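You operate a simulated robot arm through the tools that you are given. There is no shell and no other tool. Be economical: measure what you need, move in short steps, check, and stop when the job is done.

You are at the controls of a simulated robot arm. One attempt, no reset.

## Task
Empty the white saucer into the bucket and put its plant back in.
Fine: the saucer goes back to its spot; no spills. Set down upright: plant in the white pot.

It is judged by the outcome, as a careful person would: the job done as asked, and still so three seconds after it is handed in. It fails if anything else is knocked over, pushed out of place, dropped, spilled or broken.

## Robot
A 7-joint arm with a two-finger parallel gripper, fixed in place. Base frame: the origin is at the foot of the arm, x ahead of it, y to its left, z up; the work surface is at about z = 59. Units: cm, degrees, N and s.
With the tool pointing down near the work surface it reaches from about 10 to 88 cm from the base axis. Its first joint turns from -115.0 to 115.0 degrees. Payload 3.91 kg.
Tool frame: the origin (TCP) lies between the finger pads and is the grasp point; the fingertips stand 3 cm ahead of it; z points along the fingers, y is the line along which they close. The gripper opens to 11 cm. The fingers are 2 cm wide and 1 cm thick; the gripper's body (4.8 by 11.2 cm) begins 5.5 cm behind the TCP.
Orientation is that of the tool frame in the base frame, as a unit quaternion [x, y, z, w]. With the fingers straight down and closing along the base's y, the tool's x points along the base's -x, its y along +y and its z along -z.

## Interface
- The arm moves only by the tool send_rows. Its arguments are lists of equal length, an entry for each row: "jaw": the gripper command, from -1 (fully open) to 1 (shut), values between in proportion; "travel": the shift along the tool's x, y, z in mm, a list of three; "delta_rot": the turn, a rotation vector about the tool's x, y, z in degrees, a list of three. In form: {"jaw": [jaw, ...], "travel": [[tx, ty, tz], ...], "delta_rot": [[rx, ry, rz], ...]}. A call has 1 to 12 rows; each row shifts and turns the commanded pose from where the row before left it, along the tool's axes as they then stand. Each row takes 0.2 s and may step no farther than 5 cm and 8.6 degrees from the row before; otherwise, or with a gripper value out of range, the whole call is refused. A pose out of reach is approached as far as the arm can. The call stops where the force on the tool passes 40 N (or 10 N more than at its start, if that is more) or the arm is blocked; 0.2 s more then pass. The fingers move at their own pace (about 15.3 cm/s each) and stop on an object; they squeeze with about 31 N. The grip force told is the motor's: it shows also when the fingers shut on nothing. Time passes only in rows, and 0.2 s behind the last, so rows that do not move let the fingers close. The reply holds the time, the measured pose of the TCP, the force on the tool along the base axes, the opening and the grip force, in the units named above and with some noise, with the torque about the TCP (base axes, N m) and any sound that the robot's microphone picked up.
- Cameras (640 x 400 px; columns grow to the right, rows downward): "scene" is fixed at [40.12, 65.36, 118.61]; the picture's right is [-0.95, -0.33, 0.00], its down [-0.14, 0.40, -0.91] and it looks along [0.30, -0.86, -0.42] (base axes); focal length 231 px, centre (320, 200). "wrist" rides on the gripper at [7.2, 1.7, -10.3] in the tool frame; the picture's right is [-0.23, 0.97, 0.00], its down [-0.76, -0.18, -0.62] and it looks along [-0.61, -0.14, 0.78] (tool axes); focal length 222 px, centre (320, 200).
- capture(camera): a new picture of that camera. No time passes.
- move_column(by): slides the trunk up (or, below 0, down) by that many cm; the arm rides with it, the base frame stays. It gives what a move gives, with no picture.
- point_at(camera, pixels): there is no depth. For up to 12 entries [column, row, z] of the newest picture of that camera ("zoom" is the newest enlarged one), the place [x, y] in the base frame at which the ray of that pixel passes the height z, good to about 0.2 cm. No time passes.
- inspect(camera, box): a new picture of the part [left, top, right, bottom] of that camera's present view, enlarged. No time passes.
- sign_off(): hands the job in; it is judged then, once.

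Go step by step. Measure first, check grasps and placings, and put right what went wrong. The budget is 80 turns and 54 pictures, counting those below and the enlarged ones. Unless the task says otherwise, let go and move clear before handing in, and close with one line.

The tools are called after ">>>" by a JSON object that holds its "api" and its "payload". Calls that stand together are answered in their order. send_rows: Moves the arm, as the interface text tells. Its arguments: {"type":"object","properties":{"jaw":{"type":"array"},"travel":{"type":"array"},"delta_rot":{"type":"array"}},"required":["jaw","travel","delta_rot"]} The other tools are called the same way: move_column (by) slides the trunk up or down; capture (camera) takes a picture; point_at (camera, pixels) gives the place at which the rays of pixels pass given heights; inspect (camera, box) takes an enlarged picture of a part of a camera's view; sign_off () hands the job in.

At the start:

```text
t: 0.0
tool_pos: [52.85, 7.9, 113.1]
orientation: [0.0, 1.0, -0.001, 0.0]
force: [-0.5, -0.5, 1.6]
ft_torque: [0.0, 0.02, -0.02]
finger_gap: 11.0
finger_force: 0.0
trunk travel left (down, up): [-67.5, 31.5]
```

scene: 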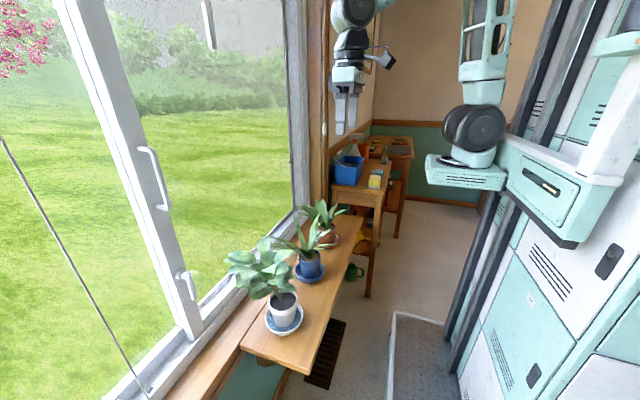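
wrist: 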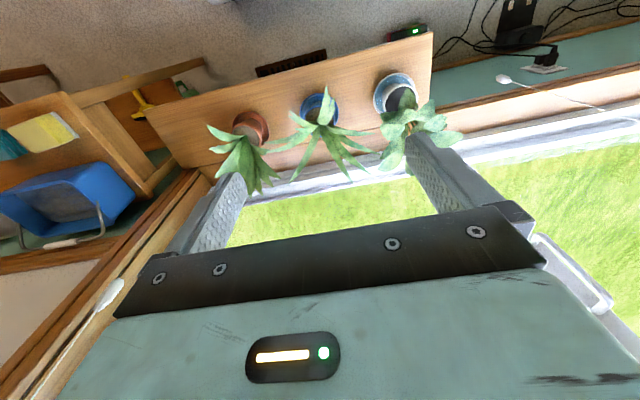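

The scene shows three potted plants on a narrow shelf, with the white pot at about (285,310) and a blue bucket at about (348,170). I'll enlarge both areas.

>>> {"api": "inspect", "payload": {"camera": "scene", "box": [210, 190, 370, 380]}}

>>> {"api": "inspect", "payload": {"camera": "scene", "box": [310, 120, 430, 200]}}

>>> {"api": "inspect", "payload": {"camera": "wrist", "box": [140, 20, 480, 220]}}

```text
2.11 times, centred on (290, 285) of scene
```

zoom: 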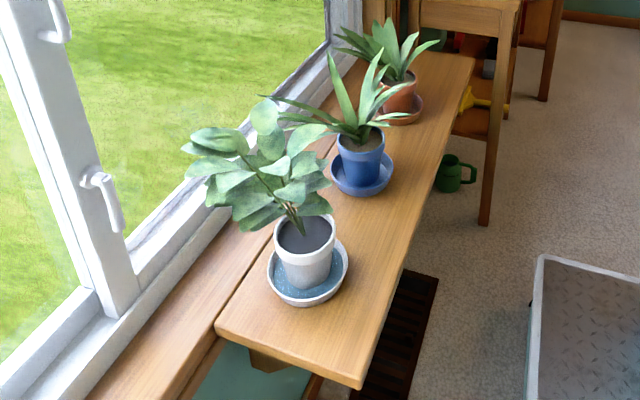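

```text
5.00 times, centred on (370, 160) of scene
```

zoom: 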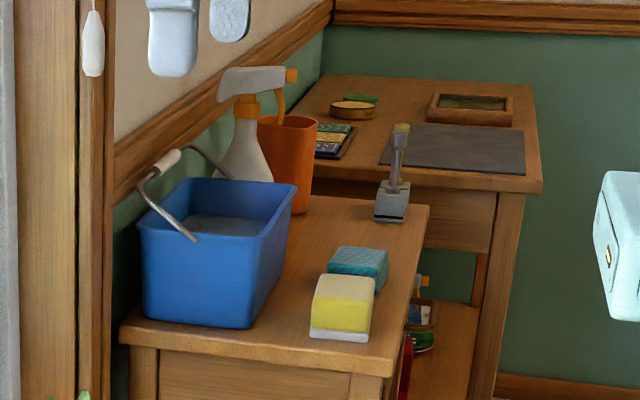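

```text
1.88 times, centred on (310, 120) of wrist
```

zoom: 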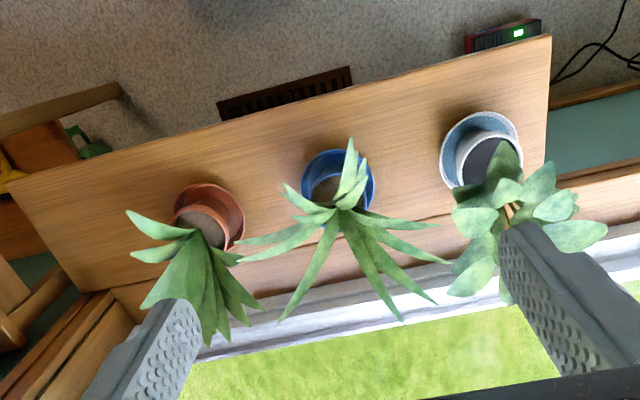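

The white saucer at zoom (308,272) holds water, and the bucket stands on a further table. I'll query positions from both cameras so I can triangulate.

>>> {"api": "point_at", "payload": {"camera": "scene", "pixels": [[265.3, 318, 61], [303.3, 314, 61], [284, 335.5, 61], [268, 301, 69], [297.5, 301, 69], [241, 344, 59], [309, 372.5, 59], [363.5, 219, 59], [310, 270, 59], [334, 165, 80], [365.4, 157, 80], [359, 170, 80]]}}

>>> {"api": "point_at", "payload": {"camera": "wrist", "pixels": [[373.5, 94, 61], [417, 88, 61], [432, 32, 59], [145, 110, 59], [0, 190, 80], [110, 163, 80], [135, 185, 80], [30, 240, 80], [0, 190, 70], [110, 163, 70], [135, 185, 70], [30, 240, 70]]}}

>>> {"api": "inspect", "payload": {"camera": "wrist", "box": [0, 60, 160, 260]}}

>>> {"api": "inspect", "payload": {"camera": "wrist", "box": [350, 50, 450, 112]}}

>>> {"api": "inspect", "payload": {"camera": "scene", "box": [220, 230, 320, 350]}}

```text
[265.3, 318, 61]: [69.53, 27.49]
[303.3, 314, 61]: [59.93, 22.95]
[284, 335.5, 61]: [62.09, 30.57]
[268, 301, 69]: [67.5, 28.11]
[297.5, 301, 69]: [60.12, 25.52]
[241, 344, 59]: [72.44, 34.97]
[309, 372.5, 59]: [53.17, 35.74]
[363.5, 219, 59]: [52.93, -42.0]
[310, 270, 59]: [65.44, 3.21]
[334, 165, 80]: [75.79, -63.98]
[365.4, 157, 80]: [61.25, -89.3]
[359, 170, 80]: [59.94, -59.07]
```

```text
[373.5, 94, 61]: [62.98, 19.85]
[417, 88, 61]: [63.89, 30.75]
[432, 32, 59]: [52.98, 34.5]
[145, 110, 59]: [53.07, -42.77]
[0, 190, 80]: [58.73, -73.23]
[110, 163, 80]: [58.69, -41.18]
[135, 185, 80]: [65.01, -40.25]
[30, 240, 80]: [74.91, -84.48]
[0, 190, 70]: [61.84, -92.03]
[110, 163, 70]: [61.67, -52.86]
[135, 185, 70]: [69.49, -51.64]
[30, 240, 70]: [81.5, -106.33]
```

```text
2.00 times, centred on (80, 160) of wrist
```

zoom: 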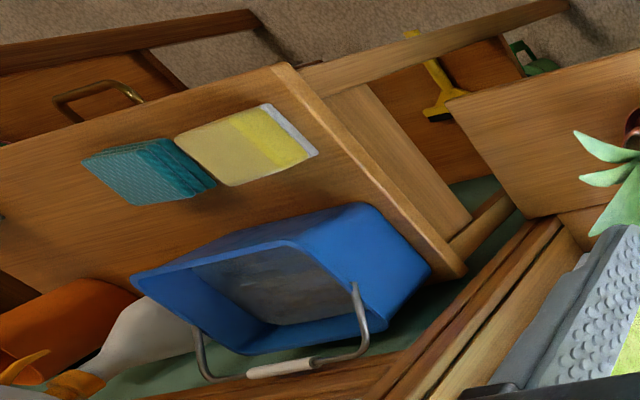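

```text
6.40 times, centred on (400, 81) of wrist
```

zoom: 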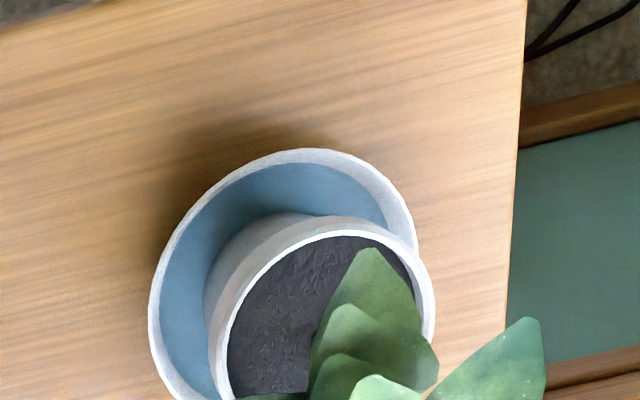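

```text
3.33 times, centred on (270, 290) of scene
```

zoom: 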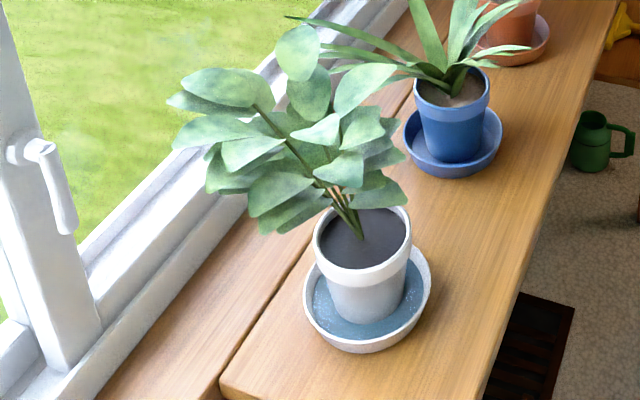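

Shelf z = 59 agrees between both views (front edge x ≈ 53). Next I'll triangulate the bucket rim and the table corners.

>>> {"api": "point_at", "payload": {"camera": "scene", "pixels": [[334, 165.6, 75], [358.4, 167.6, 75], [365.4, 157.4, 75], [343, 156, 75], [358.4, 167.6, 70], [365.4, 157.4, 70], [332, 188, 59], [381, 195, 59], [332, 188, 64], [381, 195, 64], [335, 184, 59], [356, 185.6, 59]]}}

>>> {"api": "point_at", "payload": {"camera": "wrist", "pixels": [[-14, 196, 75], [65, 181.5, 75], [102.5, 227.5, 75], [40, 236.5, 75], [-14, 196, 70], [65, 181.5, 70], [62.5, 92.5, 59], [152.5, 197.5, 59], [62.5, 92.5, 64], [152.5, 197.5, 64], [102.5, 161.5, 59], [135, 195, 59]]}}

```text
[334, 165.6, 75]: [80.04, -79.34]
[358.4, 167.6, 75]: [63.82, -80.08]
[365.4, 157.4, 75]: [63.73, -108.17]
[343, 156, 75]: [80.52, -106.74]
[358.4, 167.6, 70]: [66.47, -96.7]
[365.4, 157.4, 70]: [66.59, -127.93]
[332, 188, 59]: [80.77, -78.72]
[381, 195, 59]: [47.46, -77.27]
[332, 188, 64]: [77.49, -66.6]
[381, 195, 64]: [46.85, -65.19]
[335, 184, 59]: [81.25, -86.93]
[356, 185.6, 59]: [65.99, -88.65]
```

```text
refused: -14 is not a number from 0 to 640
```

>>> {"api": "point_at", "payload": {"camera": "wrist", "pixels": [[1, 193, 75], [65, 181.5, 75], [102.5, 227.5, 75], [40, 236.5, 75], [1, 193, 80], [65, 181.5, 80], [62.5, 92.5, 59], [152.5, 197.5, 59], [62.5, 92.5, 64], [152.5, 197.5, 64], [102.5, 161.5, 64], [135, 195, 64]]}}

```text
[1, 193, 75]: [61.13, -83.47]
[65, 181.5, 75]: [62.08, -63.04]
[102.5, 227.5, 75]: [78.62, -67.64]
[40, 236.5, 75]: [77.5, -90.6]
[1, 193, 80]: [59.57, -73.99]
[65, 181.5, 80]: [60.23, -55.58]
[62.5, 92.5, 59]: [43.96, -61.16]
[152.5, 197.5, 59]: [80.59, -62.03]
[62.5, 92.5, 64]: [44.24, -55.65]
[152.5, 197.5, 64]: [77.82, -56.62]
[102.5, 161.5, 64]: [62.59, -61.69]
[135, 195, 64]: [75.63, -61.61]
```

Triangulation puts the bucket table at z ≈ 72 and the bucket rim at z ≈ 84.5, spanning x 58.7–72 and y −69.5 to −49. I'll move back and lower for a closer wrist view of the plants.

>>> {"api": "send_rows", "payload": {"jaw": [-1, -1, -1, -1, -1, -1], "travel": [[35, 15, 0], [35, 15, 20], [35, 15, 35], [35, 15, 35], [30, 10, 40], [0, 0, 30]], "delta_rot": [[0, 0, 0], [0, 0, 0], [0, 0, 0], [0, 0, 0], [0, 0, 0], [0, 0, 0]]}}

>>> {"api": "capture", "payload": {"camera": "wrist"}}

```text
refused: row 3 steps farther than a row can; nothing moved
```

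```text
45 pictures are left
```

wrist: 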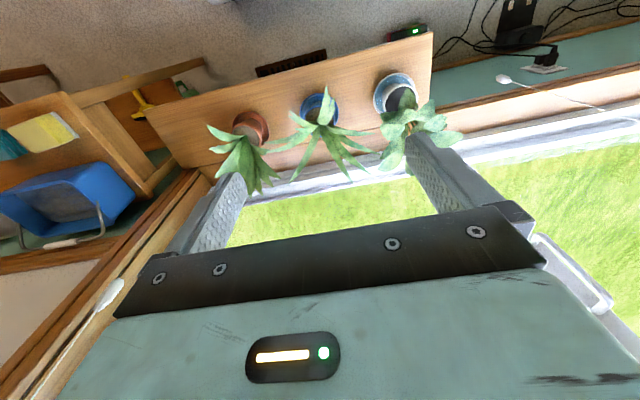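

The call was refused because a step was too long (limit 5 cm). I'll resend it in smaller steps.

>>> {"api": "send_rows", "payload": {"jaw": [-1, -1, -1, -1, -1, -1, -1], "travel": [[30, 12, 20], [30, 12, 30], [30, 12, 30], [30, 12, 30], [30, 12, 30], [20, 10, 30], [10, 0, 10]], "delta_rot": [[0, 0, 0], [0, 0, 0], [0, 0, 0], [0, 0, 0], [0, 0, 0], [0, 0, 0], [0, 0, 0]]}}

>>> {"api": "capture", "payload": {"camera": "wrist"}}

```text
t: 1.6
tool_pos: [34.8, 15.1, 94.91]
orientation: [-0.001, 1.0, 0.0, 0.001]
force: [-0.4, -0.2, -0.4]
ft_torque: [0.03, -0.03, -0.02]
finger_gap: 10.99
finger_force: 0.0
trunk travel left (down, up): [-67.5, 31.5]
```

```text
44 pictures are left
```

wrist: 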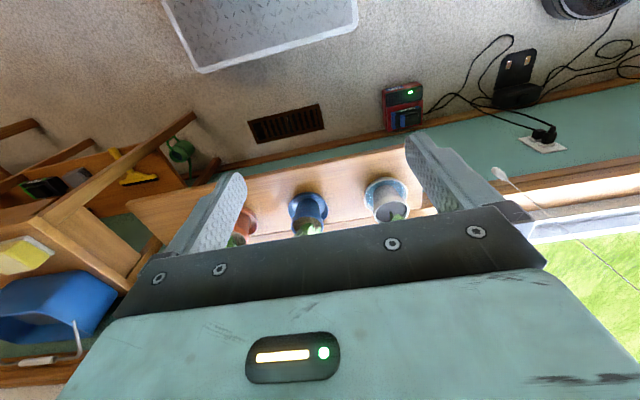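

The gripper hides the plants in the lower half of the picture. I'll pitch the tool 30° forward, which is also a useful pre-grasp orientation, and come closer.

>>> {"api": "send_rows", "payload": {"jaw": [-1, -1, -1, -1, -1, -1, -1, -1], "travel": [[0, 0, 0], [0, 0, 0], [0, 0, 0], [0, 0, 0], [4, 0, 41], [4, 0, 41], [3, 0, 41], [3, 0, 41]], "delta_rot": [[0, -7.5, 0], [0, -7.5, 0], [0, -7.5, 0], [0, -7.5, 0], [0, 0, 0], [0, 0, 0], [0, 0, 0], [0, 0, 0]]}}

>>> {"api": "capture", "payload": {"camera": "wrist"}}

```text
t: 3.4
tool_pos: [41.36, 14.58, 81.33]
orientation: [-0.015, 0.963, -0.026, 0.268]
force: [-0.9, 0.6, -0.1]
ft_torque: [-0.01, -0.03, -0.05]
finger_gap: 10.98
finger_force: 0.0
out of reach, approached as far as the arm can: row 3, 4, 6
trunk travel left (down, up): [-67.5, 31.5]
```

```text
43 pictures are left
```

wrist: 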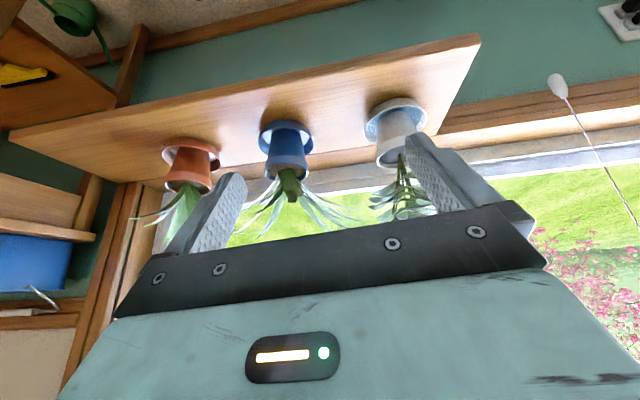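

The view is upside-down but clear, with the white pot at (395,130). I'll enlarge it for measuring.

>>> {"api": "inspect", "payload": {"camera": "wrist", "box": [340, 80, 450, 230]}}

>>> {"api": "inspect", "payload": {"camera": "wrist", "box": [200, 100, 440, 250]}}

```text
2.67 times, centred on (395, 155) of wrist
```

zoom: 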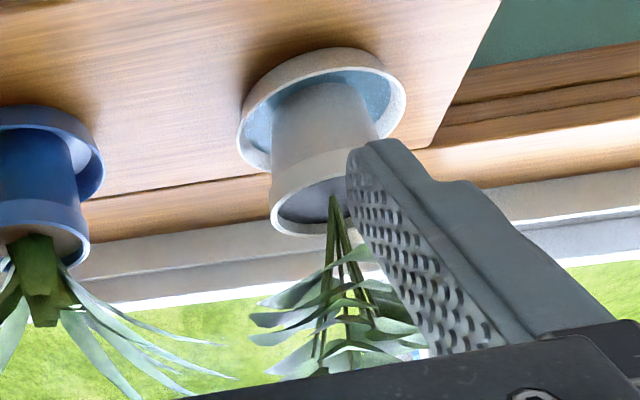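

```text
2.67 times, centred on (320, 175) of wrist
```

zoom: 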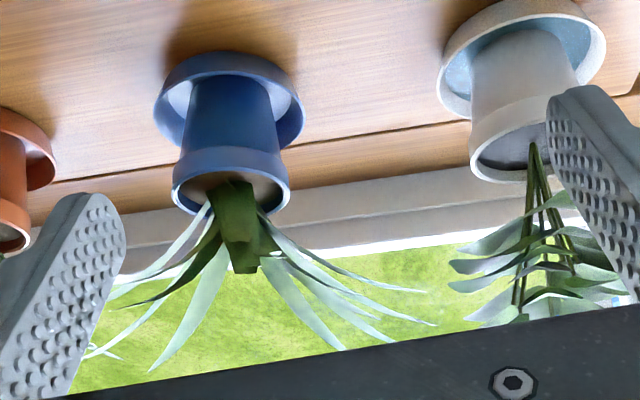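

I'll triangulate the white pot's rim and base, the saucer, and the blue leaf tips.

>>> {"api": "point_at", "payload": {"camera": "wrist", "pixels": [[397.6, 153.9, 68], [397.6, 153.9, 71], [364.25, 136.25, 61], [427.2, 117.5, 61], [364.25, 136.25, 62], [427.2, 117.5, 62], [286.2, 170.5, 68], [286.2, 170.5, 71], [357, 209, 78], [357, 209, 82], [369, 207, 75], [369, 207, 80]]}}

>>> {"api": "point_at", "payload": {"camera": "scene", "pixels": [[282.7, 301.5, 68], [282.7, 301.5, 71], [268, 302, 69], [297.4, 300.6, 69], [265, 320, 61], [303.6, 312.5, 61], [310, 255.5, 68], [310, 255.5, 71], [260, 234.5, 75], [260, 234.5, 80], [296, 246, 75], [296, 246, 80]]}}

```text
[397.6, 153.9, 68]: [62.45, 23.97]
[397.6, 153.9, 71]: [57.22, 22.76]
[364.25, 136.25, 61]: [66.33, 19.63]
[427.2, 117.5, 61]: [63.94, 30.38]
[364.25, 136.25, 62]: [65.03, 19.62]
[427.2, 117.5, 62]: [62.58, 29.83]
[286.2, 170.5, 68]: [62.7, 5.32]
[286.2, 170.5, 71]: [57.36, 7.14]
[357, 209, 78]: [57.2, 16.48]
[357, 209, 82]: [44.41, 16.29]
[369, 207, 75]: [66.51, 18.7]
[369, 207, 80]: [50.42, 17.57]
```

```text
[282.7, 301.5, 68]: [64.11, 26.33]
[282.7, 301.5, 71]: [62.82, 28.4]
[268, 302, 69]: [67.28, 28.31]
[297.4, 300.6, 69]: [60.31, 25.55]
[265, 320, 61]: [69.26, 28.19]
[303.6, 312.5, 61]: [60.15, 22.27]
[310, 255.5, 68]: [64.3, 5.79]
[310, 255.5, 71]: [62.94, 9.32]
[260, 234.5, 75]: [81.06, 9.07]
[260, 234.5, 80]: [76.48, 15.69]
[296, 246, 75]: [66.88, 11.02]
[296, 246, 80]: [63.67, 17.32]
```

The measurements agree: white pot rim z ≈ 66.8 and about 7.7 cm across, pot axis near (64.6, 25), saucer rim z ≈ 61.2 and about 10.8 cm across. I'll carry the pot to the free shelf end at about y = −33 and grip it by the collar with a near-horizontal tool, so I'm pitching to 60° now.

>>> {"api": "send_rows", "payload": {"jaw": [-1, -1, -1, -1, -1, -1], "travel": [[0, 20, 0], [0, 21, 0], [0, 21, 0], [0, 21, 0], [0, 21, 0], [0, 0, 0]], "delta_rot": [[0, -6, 0], [0, -6, 0], [0, -6, 0], [0, -6, 0], [0, -6, 0], [0, 0, 0]]}}

```text
t: 4.8
tool_pos: [41.18, 24.66, 80.7]
orientation: [-0.02, 0.861, -0.023, 0.508]
force: [0.0, -0.1, 0.0]
ft_torque: [0.04, -0.01, -0.02]
finger_gap: 11.02
finger_force: 0.1
trunk travel left (down, up): [-67.5, 31.5]
```

Reach is fine here, but there is a roll of about 4°. I'll correct it and descend to a pre-grasp pose at about (50, 25, 68).

>>> {"api": "send_rows", "payload": {"jaw": [-1, -1, -1, -1, -1], "travel": [[0, 0, 0], [17, 1, 35], [17, 1, 35], [17, 1, 35], [17, 1, 35]], "delta_rot": [[0, 0, 4], [0, 0, 0], [0, 0, 0], [0, 0, 0], [0, 0, 0]]}}

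>>> {"api": "capture", "payload": {"camera": "wrist"}}

>>> {"api": "inspect", "payload": {"camera": "scene", "box": [220, 210, 380, 350]}}

```text
t: 6.0
tool_pos: [50.38, 24.91, 67.97]
orientation: [0.011, 0.862, -0.007, 0.507]
force: [0.4, 0.8, -0.1]
ft_torque: [-0.02, 0.02, -0.01]
finger_gap: 11.03
finger_force: 0.0
trunk travel left (down, up): [-67.5, 31.5]
```

```text
40 pictures are left
```

wrist: 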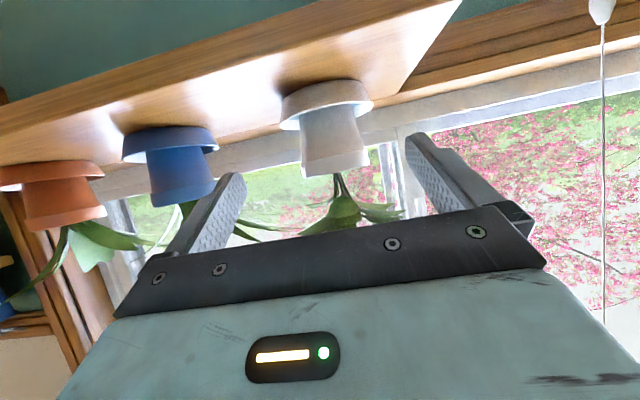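

```text
2.86 times, centred on (300, 280) of scene
```

zoom: 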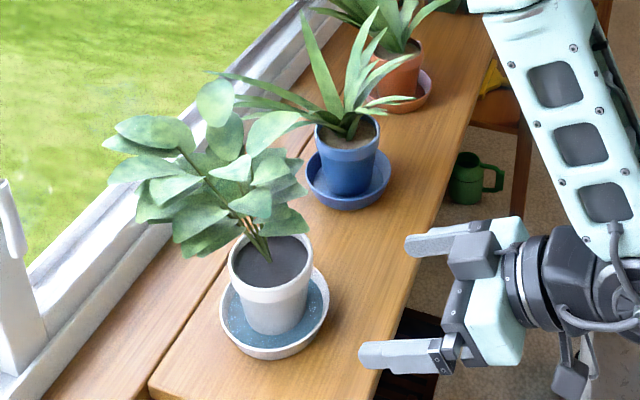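

Alignment is good: roll is about 0 and the tool is centred on the pot. I'll approach most of the way and check foliage clearance.

>>> {"api": "send_rows", "payload": {"jaw": [-1, -1, -1, -1], "travel": [[-9, 0, 25], [-9, 0, 25], [-9, 0, 25], [-8, 0, 22]], "delta_rot": [[0, 0, 0], [0, 0, 0], [0, 0, 0], [0, 0, 0]]}}

>>> {"api": "inspect", "payload": {"camera": "scene", "box": [230, 230, 350, 340]}}

>>> {"api": "inspect", "payload": {"camera": "wrist", "box": [200, 60, 480, 240]}}

```text
t: 7.0
tool_pos: [60.37, 24.82, 66.31]
orientation: [0.01, 0.861, -0.006, 0.509]
force: [-0.5, -0.1, 0.1]
ft_torque: [0.0, 0.01, 0.0]
finger_gap: 11.0
finger_force: 0.1
trunk travel left (down, up): [-67.5, 31.5]
```

```text
3.64 times, centred on (290, 285) of scene
```

zoom: 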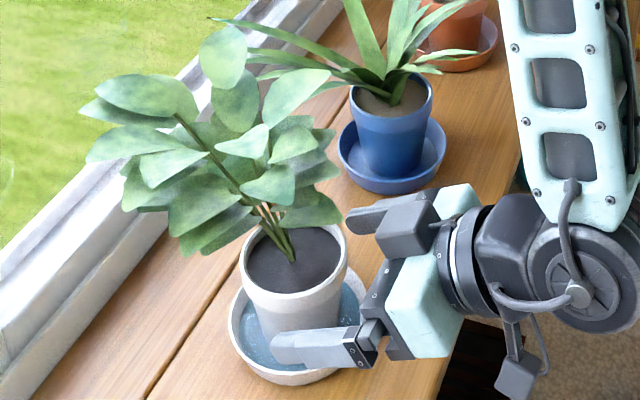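

```text
2.22 times, centred on (340, 150) of wrist
```

zoom: 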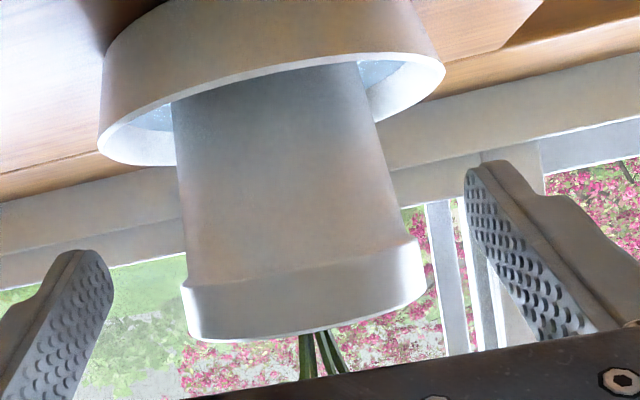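

The pot looks somewhat taller than I estimated, so I'll recheck heights from this near view.

>>> {"api": "point_at", "payload": {"camera": "wrist", "pixels": [[335.5, 212, 67], [335.5, 212, 68], [335.5, 212, 69], [337.8, 183.8, 66], [337.8, 183.8, 67], [331, 93.8, 61], [331, 93.8, 62], [331, 93.8, 63], [278.5, 201, 67], [388, 195, 67], [278.5, 201, 68], [388, 195, 68]]}}

```text
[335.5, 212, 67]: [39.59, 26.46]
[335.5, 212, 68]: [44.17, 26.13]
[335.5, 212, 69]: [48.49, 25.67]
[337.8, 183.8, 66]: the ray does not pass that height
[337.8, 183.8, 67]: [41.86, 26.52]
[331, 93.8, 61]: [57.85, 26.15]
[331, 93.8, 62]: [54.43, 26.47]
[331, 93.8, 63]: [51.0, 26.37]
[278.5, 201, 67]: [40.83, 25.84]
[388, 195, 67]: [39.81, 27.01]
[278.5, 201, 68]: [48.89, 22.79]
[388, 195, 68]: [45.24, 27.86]
```

Those rays referred to the older capture. I'll redo it on the current enlarged picture.

>>> {"api": "point_at", "payload": {"camera": "zoom", "pixels": [[310, 340, 67], [310, 340, 68], [310, 340, 69], [315, 275, 65], [315, 275, 66], [300, 75, 61], [300, 75, 61.5], [300, 75, 62], [183, 295, 67], [425, 270, 67], [100, 135, 61.5], [445, 70, 61.5]]}}

```text
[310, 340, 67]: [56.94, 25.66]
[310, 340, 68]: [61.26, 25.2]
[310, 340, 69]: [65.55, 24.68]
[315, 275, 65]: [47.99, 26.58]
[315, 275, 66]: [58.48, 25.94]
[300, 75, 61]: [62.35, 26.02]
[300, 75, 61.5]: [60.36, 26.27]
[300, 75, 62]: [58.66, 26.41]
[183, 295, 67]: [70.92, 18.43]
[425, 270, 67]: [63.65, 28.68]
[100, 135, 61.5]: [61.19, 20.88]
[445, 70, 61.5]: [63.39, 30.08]
```

Near-view heights: collar z ≈ 66.2–67.9, saucer rim z ≈ 61.8, and I need 0.45 cm in +y to centre. I'll advance to the collar and close.

>>> {"api": "send_rows", "payload": {"jaw": [-1, -1, -1], "travel": [[0, 4.5, 0], [-12, 0, 16], [-11, 0, 15]], "delta_rot": [[0, 0, 0], [0, 0, 0], [0, 0, 0]]}}

>>> {"api": "inspect", "payload": {"camera": "scene", "box": [230, 230, 350, 340]}}

>>> {"api": "inspect", "payload": {"camera": "wrist", "box": [200, 60, 480, 240]}}

```text
t: 7.8
tool_pos: [64.27, 25.07, 66.78]
orientation: [0.009, 0.861, -0.005, 0.509]
force: [0.0, 0.3, -0.4]
ft_torque: [0.0, 0.0, 0.02]
finger_gap: 10.98
finger_force: 0.0
trunk travel left (down, up): [-67.5, 31.5]
```

```text
3.64 times, centred on (290, 285) of scene
```

zoom: 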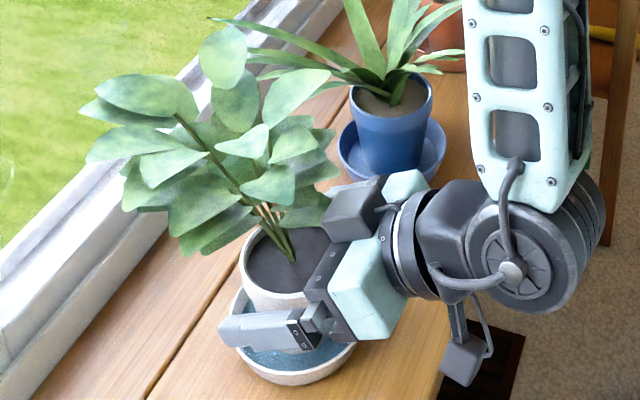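

```text
2.22 times, centred on (340, 150) of wrist
```

zoom: 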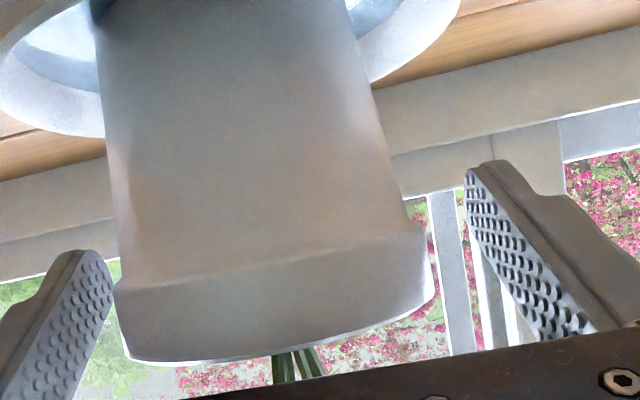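

The TCP projects to zoom (275,287) and the collar centre is at (273,300), so it's centred. Closing on the collar.

>>> {"api": "send_rows", "payload": {"jaw": [-0.2, 0.3, 0.6, 1, 1], "travel": [[0, 0, 0], [0, 0, 0], [0, 0, 0], [0, 0, 0], [0, 0, 0]], "delta_rot": [[0, 0, 0], [0, 0, 0], [0, 0, 0], [0, 0, 0], [0, 0, 0]]}}

```text
t: 9.0
tool_pos: [64.25, 25.04, 66.69]
orientation: [0.011, 0.861, -0.007, 0.508]
force: [1.1, -0.5, 2.3]
ft_torque: [0.03, -0.05, 0.0]
finger_gap: 7.89
finger_force: 30.5
trunk travel left (down, up): [-67.5, 31.5]
```

Gripped at 7.89 cm with 30 N. I'll lift straight up 4 cm and check.

>>> {"api": "send_rows", "payload": {"jaw": [1, 1, 1, 1], "travel": [[-8.7, 0, -4.9], [-8.7, 0, -4.9], [-8.7, 0, -4.9], [-8.7, 0, -4.9]], "delta_rot": [[0, 0, 0], [0, 0, 0], [0, 0, 0], [0, 0, 0]]}}

>>> {"api": "inspect", "payload": {"camera": "scene", "box": [220, 210, 360, 350]}}

```text
t: 10.0
tool_pos: [64.22, 25.26, 70.82]
orientation: [0.01, 0.861, -0.006, 0.509]
force: [-0.7, -0.3, -3.0]
ft_torque: [-0.01, -0.01, 0.01]
finger_gap: 7.9
finger_force: 30.9
trunk travel left (down, up): [-67.5, 31.5]
```

```text
2.86 times, centred on (290, 280) of scene
```

zoom: 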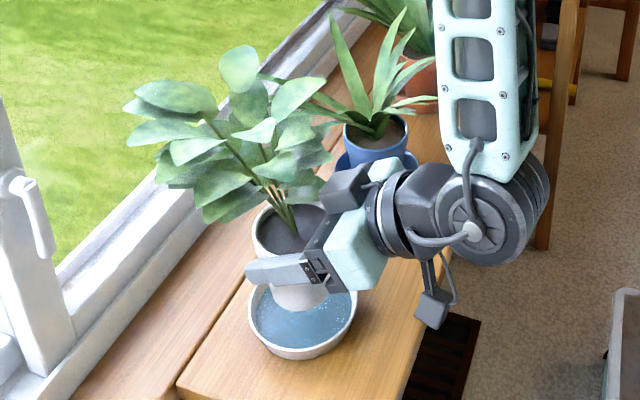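

The pot is held and the saucer stays put with its water. I'll raise and retract before traversing to the free end of the shelf.

>>> {"api": "send_rows", "payload": {"jaw": [1, 1, 1, 1, 1, 1, 1, 1], "travel": [[-20, 0, -11], [-20, 0, -11], [-12, 0, -30], [-2, 0, -35], [10, 0, -30], [16, 0, -35], [16, 0, -35], [5, 0, -20]], "delta_rot": [[0, 0, 0], [0, 0, 0], [0, 0, 0], [0, 0, 0], [0, 0, 0], [0, 0, 0], [0, 0, 0], [0, 0, 0]]}}

```text
t: 11.8
tool_pos: [46.45, 25.49, 81.56]
orientation: [0.011, 0.861, -0.006, 0.508]
force: [0.2, 0.2, -2.1]
ft_torque: [0.03, 0.06, 0.0]
finger_gap: 7.91
finger_force: 31.0
trunk travel left (down, up): [-67.5, 31.5]
```

Now I'll traverse toward −y, in front of the other plants.

>>> {"api": "send_rows", "payload": {"jaw": [1, 1, 1, 1, 1, 1, 1, 1, 1, 1, 1, 1], "travel": [[10, -20, -20], [0, -40, 0], [0, -40, 0], [0, -40, 0], [0, -40, 0], [0, -40, 0], [0, -40, 0], [0, -40, 0], [0, -40, 0], [0, -40, 0], [0, -40, 0], [0, -40, 0]], "delta_rot": [[0, 0, 0], [0, 0, 0], [0, 0, 0], [0, 0, 0], [0, 0, 0], [0, 0, 0], [0, 0, 0], [0, 0, 0], [0, 0, 0], [0, 0, 0], [0, 0, 0], [0, 0, 0]]}}

>>> {"api": "capture", "payload": {"camera": "scene"}}

>>> {"api": "capture", "payload": {"camera": "wrist"}}

```text
t: 14.4
tool_pos: [53.91, -3.37, 77.42]
orientation: [0.011, 0.861, -0.007, 0.508]
force: [-0.4, 0.2, -3.7]
ft_torque: [-0.02, 0.03, 0.0]
finger_gap: 7.91
finger_force: 31.7
out of reach, approached as far as the arm can: row 3, 4, 5, 6, 7, 8, 9, 10, 11, 12
trunk travel left (down, up): [-67.5, 31.5]
```

```text
33 pictures are left
```

scene: 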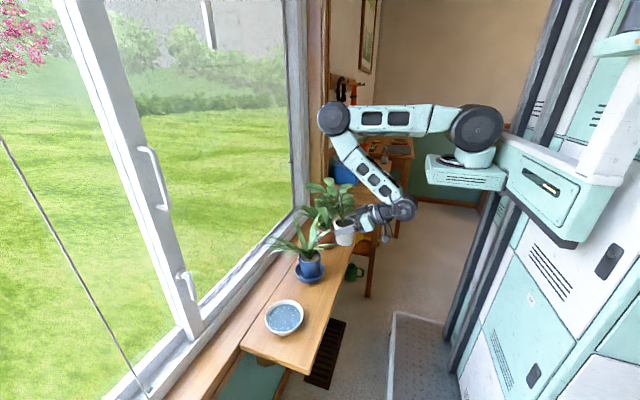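

```text
32 pictures are left
```

wrist: 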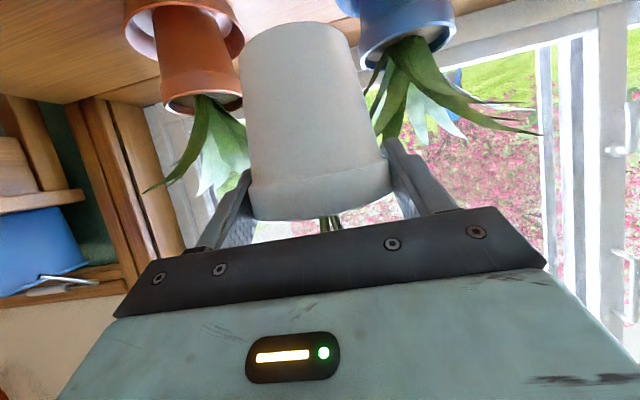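

The pot drifted to x 53.9 because of reach limits. Nothing was touched, but it is close to the leaves, so I'll raise the trunk for clearance before turning the tool.

>>> {"api": "move_column", "payload": {"by": 12}}

```text
t: 15.9
tool_pos: [53.99, -3.41, 89.26]
orientation: [0.011, 0.861, -0.009, 0.509]
force: [-0.2, 0.0, -3.3]
ft_torque: [0.0, 0.06, 0.0]
finger_gap: 7.91
finger_force: 31.0
trunk travel left (down, up): [-79.5, 19.5]
```

Now I'll yaw the tool 32° toward −y.

>>> {"api": "send_rows", "payload": {"jaw": [1, 1, 1, 1, 1], "travel": [[0, 0, 0], [0, 0, 0], [0, 0, 0], [0, 0, 0], [0, 0, 0]], "delta_rot": [[7, 0, 3.86], [7, 0, 3.86], [7, 0, 3.86], [7, 0, 3.86], [0, 0, 0]]}}

```text
t: 17.1
tool_pos: [57.67, -3.4, 89.19]
orientation: [0.247, 0.826, -0.148, 0.485]
force: [-0.9, -0.6, -3.0]
ft_torque: [0.06, 0.03, -0.01]
finger_gap: 7.91
finger_force: 31.0
out of reach, approached as far as the arm can: row 2, 3, 4
trunk travel left (down, up): [-79.5, 19.5]
```

The yaw is about −34° and level. I'll move over to (59, −32) at the current height.

>>> {"api": "send_rows", "payload": {"jaw": [1, 1, 1, 1, 1, 1, 1, 1], "travel": [[-11.5, -33, 21.1], [-11.5, -33, 21.1], [-11.5, -33, 21.1], [-11.5, -33, 21.1], [-11.5, -33, 21.1], [-11.5, -33, 21.1], [-11.5, -33, 21.1], [0, 0, 0]], "delta_rot": [[0, 0, 0], [0, 0, 0], [0, 0, 0], [0, 0, 0], [0, 0, 0], [0, 0, 0], [0, 0, 0], [0, 0, 0]]}}

>>> {"api": "capture", "payload": {"camera": "wrist"}}

>>> {"api": "inspect", "payload": {"camera": "scene", "box": [260, 120, 420, 280]}}

```text
t: 18.9
tool_pos: [61.42, -27.37, 90.64]
orientation: [0.251, 0.825, -0.155, 0.482]
force: [0.8, 0.4, -3.3]
ft_torque: [-0.03, 0.01, -0.07]
finger_gap: 7.9
finger_force: 30.8
out of reach, approached as far as the arm can: row 6, 7
trunk travel left (down, up): [-79.5, 19.5]
```

```text
31 pictures are left
```

wrist: 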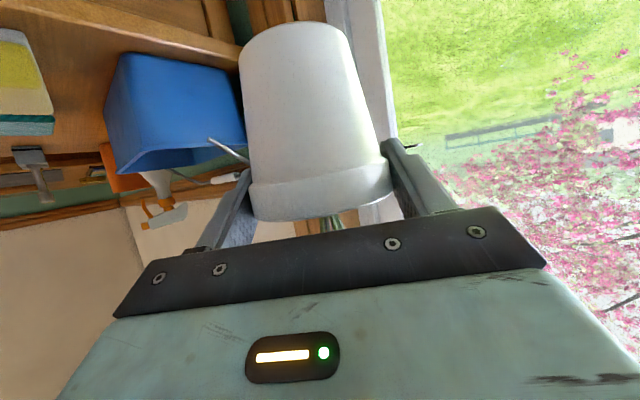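

```text
2.50 times, centred on (340, 200) of scene
```

zoom: 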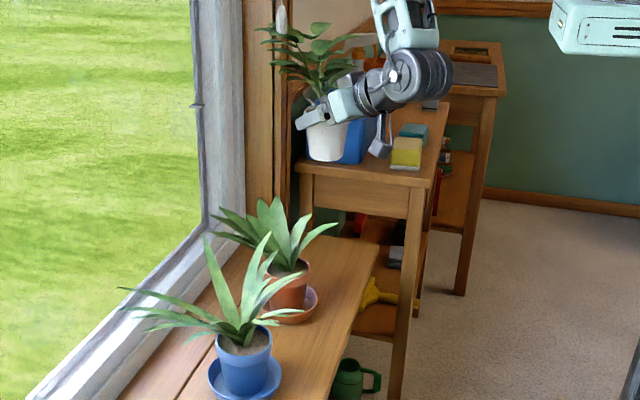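

The arm approached but hit limits at y = −27.4. I'll measure the terracotta saucer, its leaf extents and the free space at the shelf end.

>>> {"api": "point_at", "payload": {"camera": "zoom", "pixels": [[293, 305, 60.5], [318, 300, 61], [262, 300, 61], [285, 265, 67], [378, 248, 59], [355, 335, 59], [338, 224, 74], [338, 224, 78], [278, 197, 80], [278, 197, 84], [300, 285, 59], [220, 207, 78]]}}

```text
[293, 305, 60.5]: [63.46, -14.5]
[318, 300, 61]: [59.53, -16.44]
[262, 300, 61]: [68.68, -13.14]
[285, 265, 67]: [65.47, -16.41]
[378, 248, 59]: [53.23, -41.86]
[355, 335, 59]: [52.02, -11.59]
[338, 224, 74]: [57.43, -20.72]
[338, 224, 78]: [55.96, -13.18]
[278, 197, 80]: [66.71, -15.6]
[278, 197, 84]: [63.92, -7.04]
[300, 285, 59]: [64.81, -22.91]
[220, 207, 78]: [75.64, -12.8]
```

Reach appears to depend on the tool's yaw relative to the arm's heading. I'll yaw 20° more and retry the −y move, then check.

>>> {"api": "send_rows", "payload": {"jaw": [1, 1, 1, 1], "travel": [[0, 0, 0], [0, 0, 0], [0, 0, 0], [0, 0, 0]], "delta_rot": [[6.1, 0, 3.4], [6.1, 0, 3.4], [6.1, 0, 3.4], [0, 0, 0]]}}

```text
t: 19.9
tool_pos: [61.47, -27.4, 90.69]
orientation: [0.393, 0.765, -0.233, 0.453]
force: [0.5, -0.2, -2.0]
ft_torque: [0.02, 0.02, 0.01]
finger_gap: 7.88
finger_force: 30.6
trunk travel left (down, up): [-79.5, 19.5]
```

That was reached. Now 4 cm further toward −y.

>>> {"api": "send_rows", "payload": {"jaw": [1, 1, 1], "travel": [[-5.7, -17.8, 10.4], [-5.7, -17.8, 10.4], [0, 0, 0]], "delta_rot": [[0, 0, 0], [0, 0, 0], [0, 0, 0]]}}

```text
t: 20.7
tool_pos: [59.89, -31.49, 90.79]
orientation: [0.393, 0.766, -0.232, 0.453]
force: [-0.1, 0.7, -2.9]
ft_torque: [0.03, 0.06, -0.02]
finger_gap: 7.9
finger_force: 30.9
trunk travel left (down, up): [-79.5, 19.5]
```

In position above the free shelf end. I'll lower with the trunk and check clearances partway.

>>> {"api": "move_column", "payload": {"by": -16}}

>>> {"api": "inspect", "payload": {"camera": "scene", "box": [280, 140, 400, 260]}}

>>> {"api": "capture", "payload": {"camera": "wrist"}}

```text
t: 22.5
tool_pos: [59.83, -31.48, 74.68]
orientation: [0.394, 0.766, -0.233, 0.452]
force: [-0.1, -0.3, -3.1]
ft_torque: [0.02, 0.02, 0.01]
finger_gap: 7.92
finger_force: 30.8
trunk travel left (down, up): [-63.5, 35.5]
```

```text
3.33 times, centred on (340, 200) of scene
```

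zoom: 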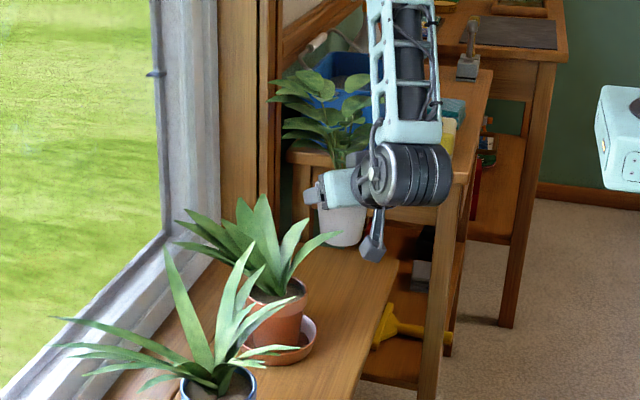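

```text
28 pictures are left
```

wrist: 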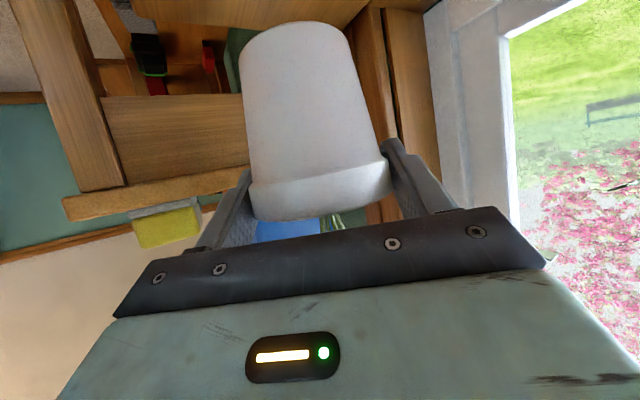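

The foliage may reach y ≈ −45 near the bucket table edge, so I'll shift the target to about (58, −29.5) for margin before lowering.

>>> {"api": "send_rows", "payload": {"jaw": [1, 1], "travel": [[12.8, -3, -23.4], [0, 0, 0]], "delta_rot": [[0, 0, 0], [0, 0, 0]]}}

>>> {"api": "move_column", "payload": {"by": -6.5}}

>>> {"api": "inspect", "payload": {"camera": "scene", "box": [280, 150, 400, 260]}}

```text
t: 23.1
tool_pos: [57.95, -29.6, 74.9]
orientation: [0.394, 0.765, -0.233, 0.453]
force: [-1.1, -0.8, -3.3]
ft_torque: [0.01, 0.0, -0.01]
finger_gap: 7.91
finger_force: 31.0
trunk travel left (down, up): [-63.5, 35.5]
```

```text
t: 24.2
tool_pos: [57.91, -29.57, 68.33]
orientation: [0.394, 0.766, -0.233, 0.452]
force: [-0.7, 0.0, -2.9]
ft_torque: [0.05, 0.02, 0.03]
finger_gap: 7.93
finger_force: 30.7
trunk travel left (down, up): [-57.0, 42.0]
```

```text
3.64 times, centred on (340, 205) of scene
```

zoom: 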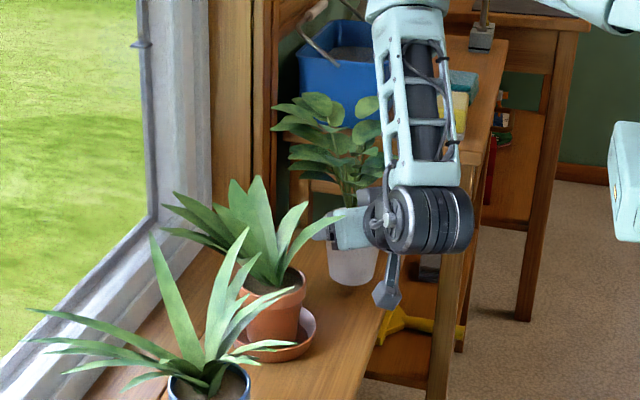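

The pot is about 2 cm above the shelf, clear of everything. I'll lower in 2–3 mm steps.

>>> {"api": "send_rows", "payload": {"jaw": [1, 1, 1, 1, 1, 1], "travel": [[2.6, 0, 1.44], [2.6, 0, 1.44], [2.6, 0, 1.44], [2.6, 0, 1.44], [2.6, 0, 1.44], [0, 0, 0]], "delta_rot": [[0, 0, 0], [0, 0, 0], [0, 0, 0], [0, 0, 0], [0, 0, 0], [0, 0, 0]]}}

```text
t: 25.6
tool_pos: [58.09, -29.54, 66.8]
orientation: [0.393, 0.766, -0.232, 0.453]
force: [0.3, -0.8, -2.7]
ft_torque: [0.06, 0.04, 0.03]
finger_gap: 7.9
finger_force: 30.9
trunk travel left (down, up): [-57.0, 42.0]
```

>>> {"api": "send_rows", "payload": {"jaw": [1, 1, 1], "travel": [[1.75, 0, 0.96], [1.75, 0, 0.96], [0, 0, 0]], "delta_rot": [[0, 0, 0], [0, 0, 0], [0, 0, 0]]}}

```text
t: 26.4
tool_pos: [58.02, -29.49, 66.38]
orientation: [0.394, 0.765, -0.234, 0.453]
force: [-0.6, 0.3, -2.9]
ft_torque: [0.05, 0.03, 0.04]
finger_gap: 7.9
finger_force: 31.0
trunk travel left (down, up): [-57.0, 42.0]
```

No contact yet, so I'll lower further in 2 mm steps.

>>> {"api": "send_rows", "payload": {"jaw": [1, 1, 1], "travel": [[1.3, 0, 0.72], [1.3, 0, 0.72], [0, 0, 0]], "delta_rot": [[0, 0, 0], [0, 0, 0], [0, 0, 0]]}}

>>> {"api": "inspect", "payload": {"camera": "scene", "box": [315, 190, 375, 240]}}

```text
t: 27.2
tool_pos: [58.08, -29.52, 66.33]
orientation: [0.394, 0.764, -0.234, 0.454]
force: [-3.5, 1.1, 22.6]
ft_torque: [0.22, 0.0, 0.07]
finger_gap: 7.9
finger_force: 31.5
trunk travel left (down, up): [-57.0, 42.0]
```

```text
8.00 times, centred on (345, 215) of scene
```

zoom: 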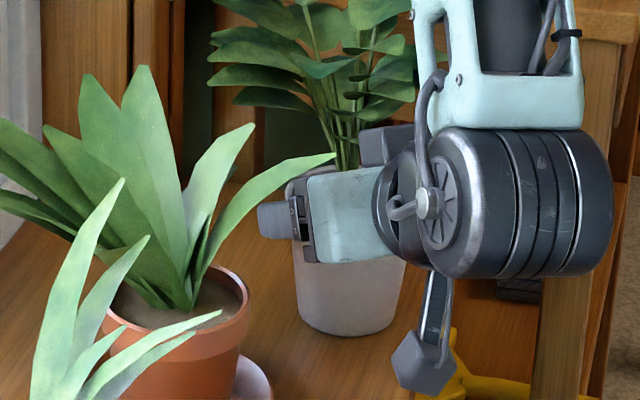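

Contact at z 66.33 (22 N up), with the pot standing upright on the shelf. I'll ease the load, open moderately and back out along the tool axis.

>>> {"api": "send_rows", "payload": {"jaw": [1, 0.2, -0.3, -0.65, -0.65], "travel": [[-1.3, 0, -0.72], [0, 0, 0], [0, 0, 0], [0, 0, 0], [0, 0, 0]], "delta_rot": [[0, 0, 0], [0, 0, 0], [0, 0, 0], [0, 0, 0], [0, 0, 0]]}}

>>> {"api": "inspect", "payload": {"camera": "wrist", "box": [200, 0, 480, 240]}}

```text
t: 28.4
tool_pos: [58.02, -29.55, 66.26]
orientation: [0.393, 0.766, -0.233, 0.452]
force: [0.0, -0.2, 0.3]
ft_torque: [-0.01, 0.02, 0.03]
finger_gap: 9.08
finger_force: 0.1
trunk travel left (down, up): [-57.0, 42.0]
```

```text
1.67 times, centred on (340, 120) of wrist
```

zoom: 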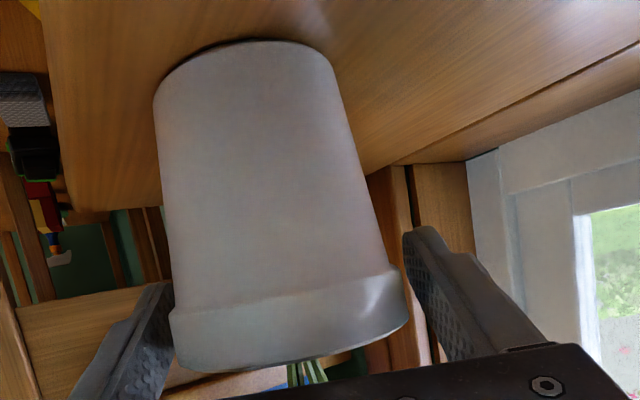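

Released cleanly and the pot is standing. I'll retreat carefully along −z.

>>> {"api": "send_rows", "payload": {"jaw": [-0.65, -0.65, -0.65, -0.65], "travel": [[0, 0, -15], [0, 0, -20], [0, 0, -20], [0, 0, -20]], "delta_rot": [[0, 0, 0], [0, 0, 0], [0, 0, 0], [0, 0, 0]]}}

```text
t: 29.4
tool_pos: [54.18, -24.32, 70.1]
orientation: [0.394, 0.766, -0.234, 0.451]
force: [-0.2, 0.7, 0.4]
ft_torque: [-0.03, 0.0, -0.03]
finger_gap: 9.08
finger_force: 0.2
trunk travel left (down, up): [-57.0, 42.0]
```

>>> {"api": "send_rows", "payload": {"jaw": [-0.65, -0.65, -0.65], "travel": [[0, 0, -15], [0, 0, -15], [0, 0, -10]], "delta_rot": [[0, 0, 0], [0, 0, 0], [0, 0, 0]]}}

>>> {"api": "capture", "payload": {"camera": "scene"}}

```text
t: 30.2
tool_pos: [54.73, -23.01, 72.11]
orientation: [0.393, 0.767, -0.232, 0.451]
force: [-0.3, 1.1, -0.3]
ft_torque: [0.03, 0.03, -0.01]
finger_gap: 9.1
finger_force: 0.0
out of reach, approached as far as the arm can: row 1, 2, 3
trunk travel left (down, up): [-57.0, 42.0]
```

```text
24 pictures are left
```

scene: 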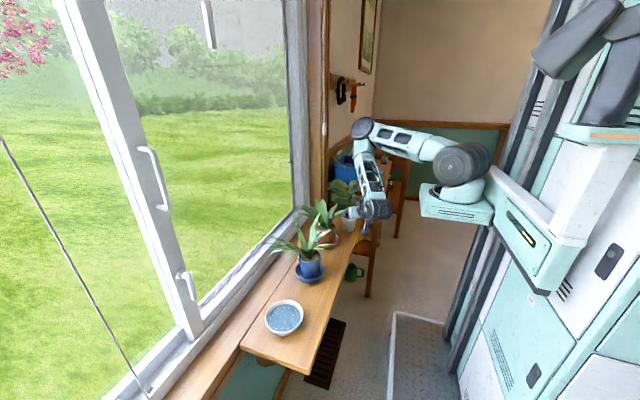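

>>> {"api": "inspect", "payload": {"camera": "scene", "box": [310, 170, 390, 250]}}

>>> {"api": "capture", "payload": {"camera": "wrist"}}

```text
5.00 times, centred on (350, 210) of scene
```

zoom: 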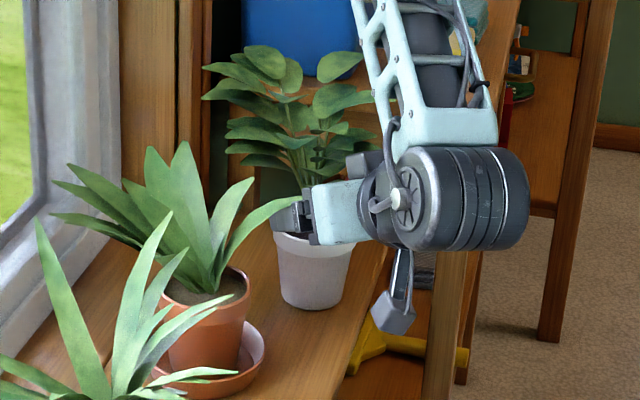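

```text
22 pictures are left
```

wrist: 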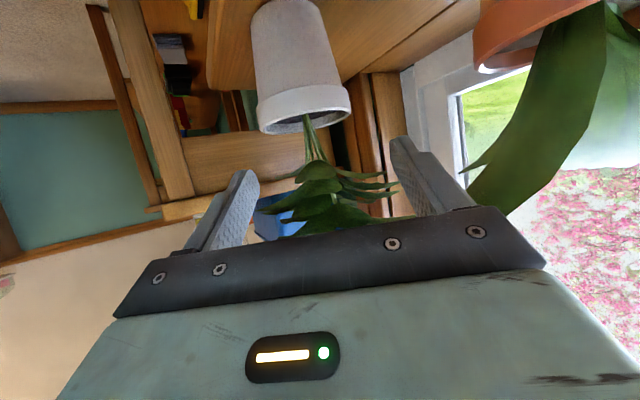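

A terracotta leaf sits just right of the right finger at (470,175). I'll narrow the jaw and sidestep toward the tool's −y, then rise.

>>> {"api": "send_rows", "payload": {"jaw": [0, 0.5, 0.5, 0.5, 0.5], "travel": [[0, 0, 0], [0, -15, -2], [0, -20, -5], [0, -20, -5], [0, 0, 0]], "delta_rot": [[0, 0, 0], [0, 0, 0], [0, 0, 0], [0, 0, 0], [0, 0, 0]]}}

>>> {"api": "capture", "payload": {"camera": "wrist"}}

```text
t: 31.4
tool_pos: [53.16, -25.86, 70.59]
orientation: [0.394, 0.765, -0.233, 0.453]
force: [-0.7, 0.2, -0.7]
ft_torque: [0.01, 0.02, 0.03]
finger_gap: 2.76
finger_force: 0.1
out of reach, approached as far as the arm can: row 2, 3, 4
trunk travel left (down, up): [-57.0, 42.0]
```

```text
21 pictures are left
```

wrist: 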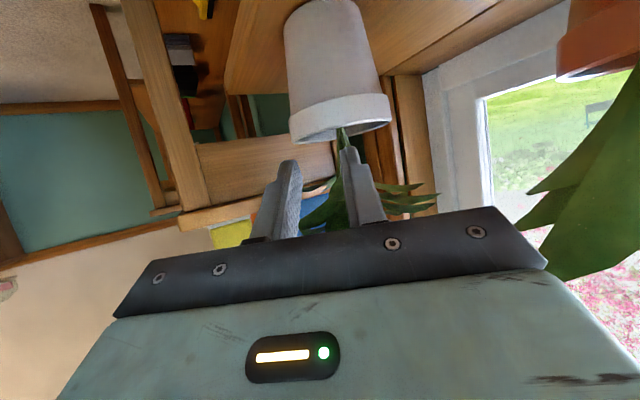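

I'll retreat a little more toward −x and down, which should stay within reach, before rising.

>>> {"api": "send_rows", "payload": {"jaw": [0.5, 0.5, 0.5, 0.5], "travel": [[17, -12, -1], [17, -12, -1], [17, -12, -1], [0, 0, 0]], "delta_rot": [[0, 0, 0], [0, 0, 0], [0, 0, 0], [0, 0, 0]]}}

```text
t: 31.9
tool_pos: [52.66, -26.52, 69.24]
orientation: [0.392, 0.762, -0.231, 0.46]
force: [-3.7, 5.4, 20.5]
ft_torque: [0.0, -0.51, 0.17]
finger_gap: 2.81
finger_force: 0.3
out of reach, approached as far as the arm can: row 1, 2
trunk travel left (down, up): [-57.0, 42.0]
stopped in row 2: the force on the tool passed its limit at 61 N (the readings are from after the stop); the commanded pose is now the measured one
```

There was contact: the fingertips pressed on the near rim of the pot. I'll look before undoing it.

>>> {"api": "capture", "payload": {"camera": "wrist"}}

>>> {"api": "inspect", "payload": {"camera": "scene", "box": [310, 170, 390, 250]}}

```text
20 pictures are left
```

wrist: 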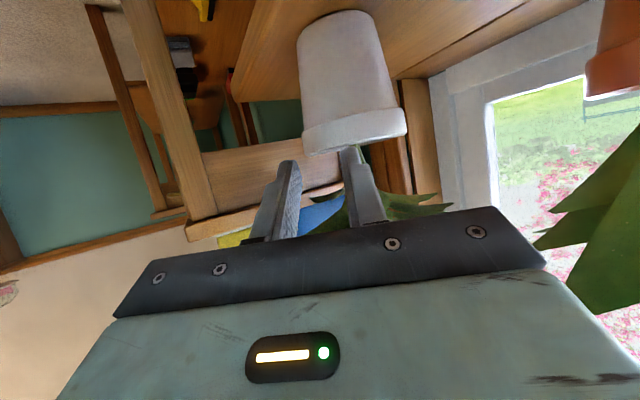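

```text
5.00 times, centred on (350, 210) of scene
```

zoom: 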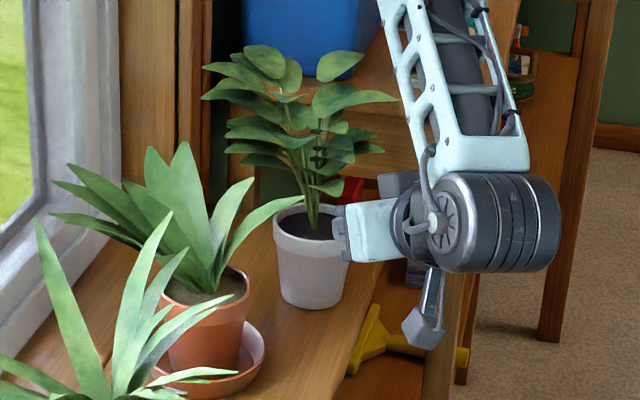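

The pot is still upright and the foliage is clear of the hand. I'll ease up 1.5 cm with the trunk, then back away while pitching the tool downward, which allows shorter reach.

>>> {"api": "move_column", "payload": {"by": 1.5}}

>>> {"api": "send_rows", "payload": {"jaw": [0.5, 0.5, 0.5, 0.5], "travel": [[6, 0, -10], [7, 0, -12], [8, 0, -12], [9, 0, -12]], "delta_rot": [[0, 6, 0], [0, 6, 0], [0, 6, 0], [0, 6, 0]]}}

>>> {"api": "inspect", "payload": {"camera": "scene", "box": [310, 170, 390, 250]}}

```text
t: 32.5
tool_pos: [52.59, -26.69, 70.44]
orientation: [0.393, 0.763, -0.231, 0.458]
force: [0.0, 0.9, 0.1]
ft_torque: [0.01, -0.02, -0.01]
finger_gap: 2.75
finger_force: 0.0
trunk travel left (down, up): [-58.5, 40.5]
```

```text
t: 33.5
tool_pos: [52.48, -22.14, 68.57]
orientation: [0.433, 0.842, -0.145, 0.288]
force: [0.1, -0.1, -0.9]
ft_torque: [0.02, 0.0, -0.01]
finger_gap: 2.74
finger_force: 0.1
out of reach, approached as far as the arm can: row 1, 2, 3, 4
trunk travel left (down, up): [-58.5, 40.5]
```

```text
5.00 times, centred on (350, 210) of scene
```

zoom: 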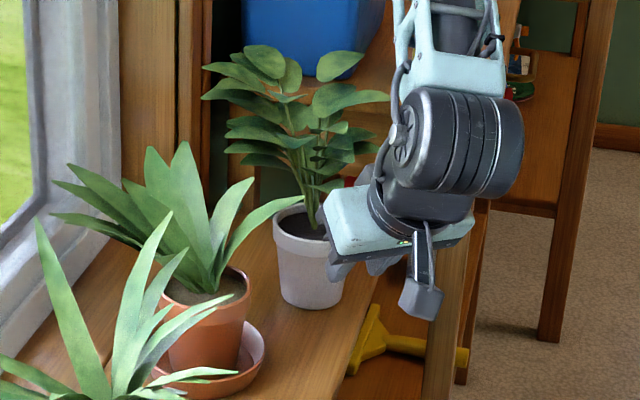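

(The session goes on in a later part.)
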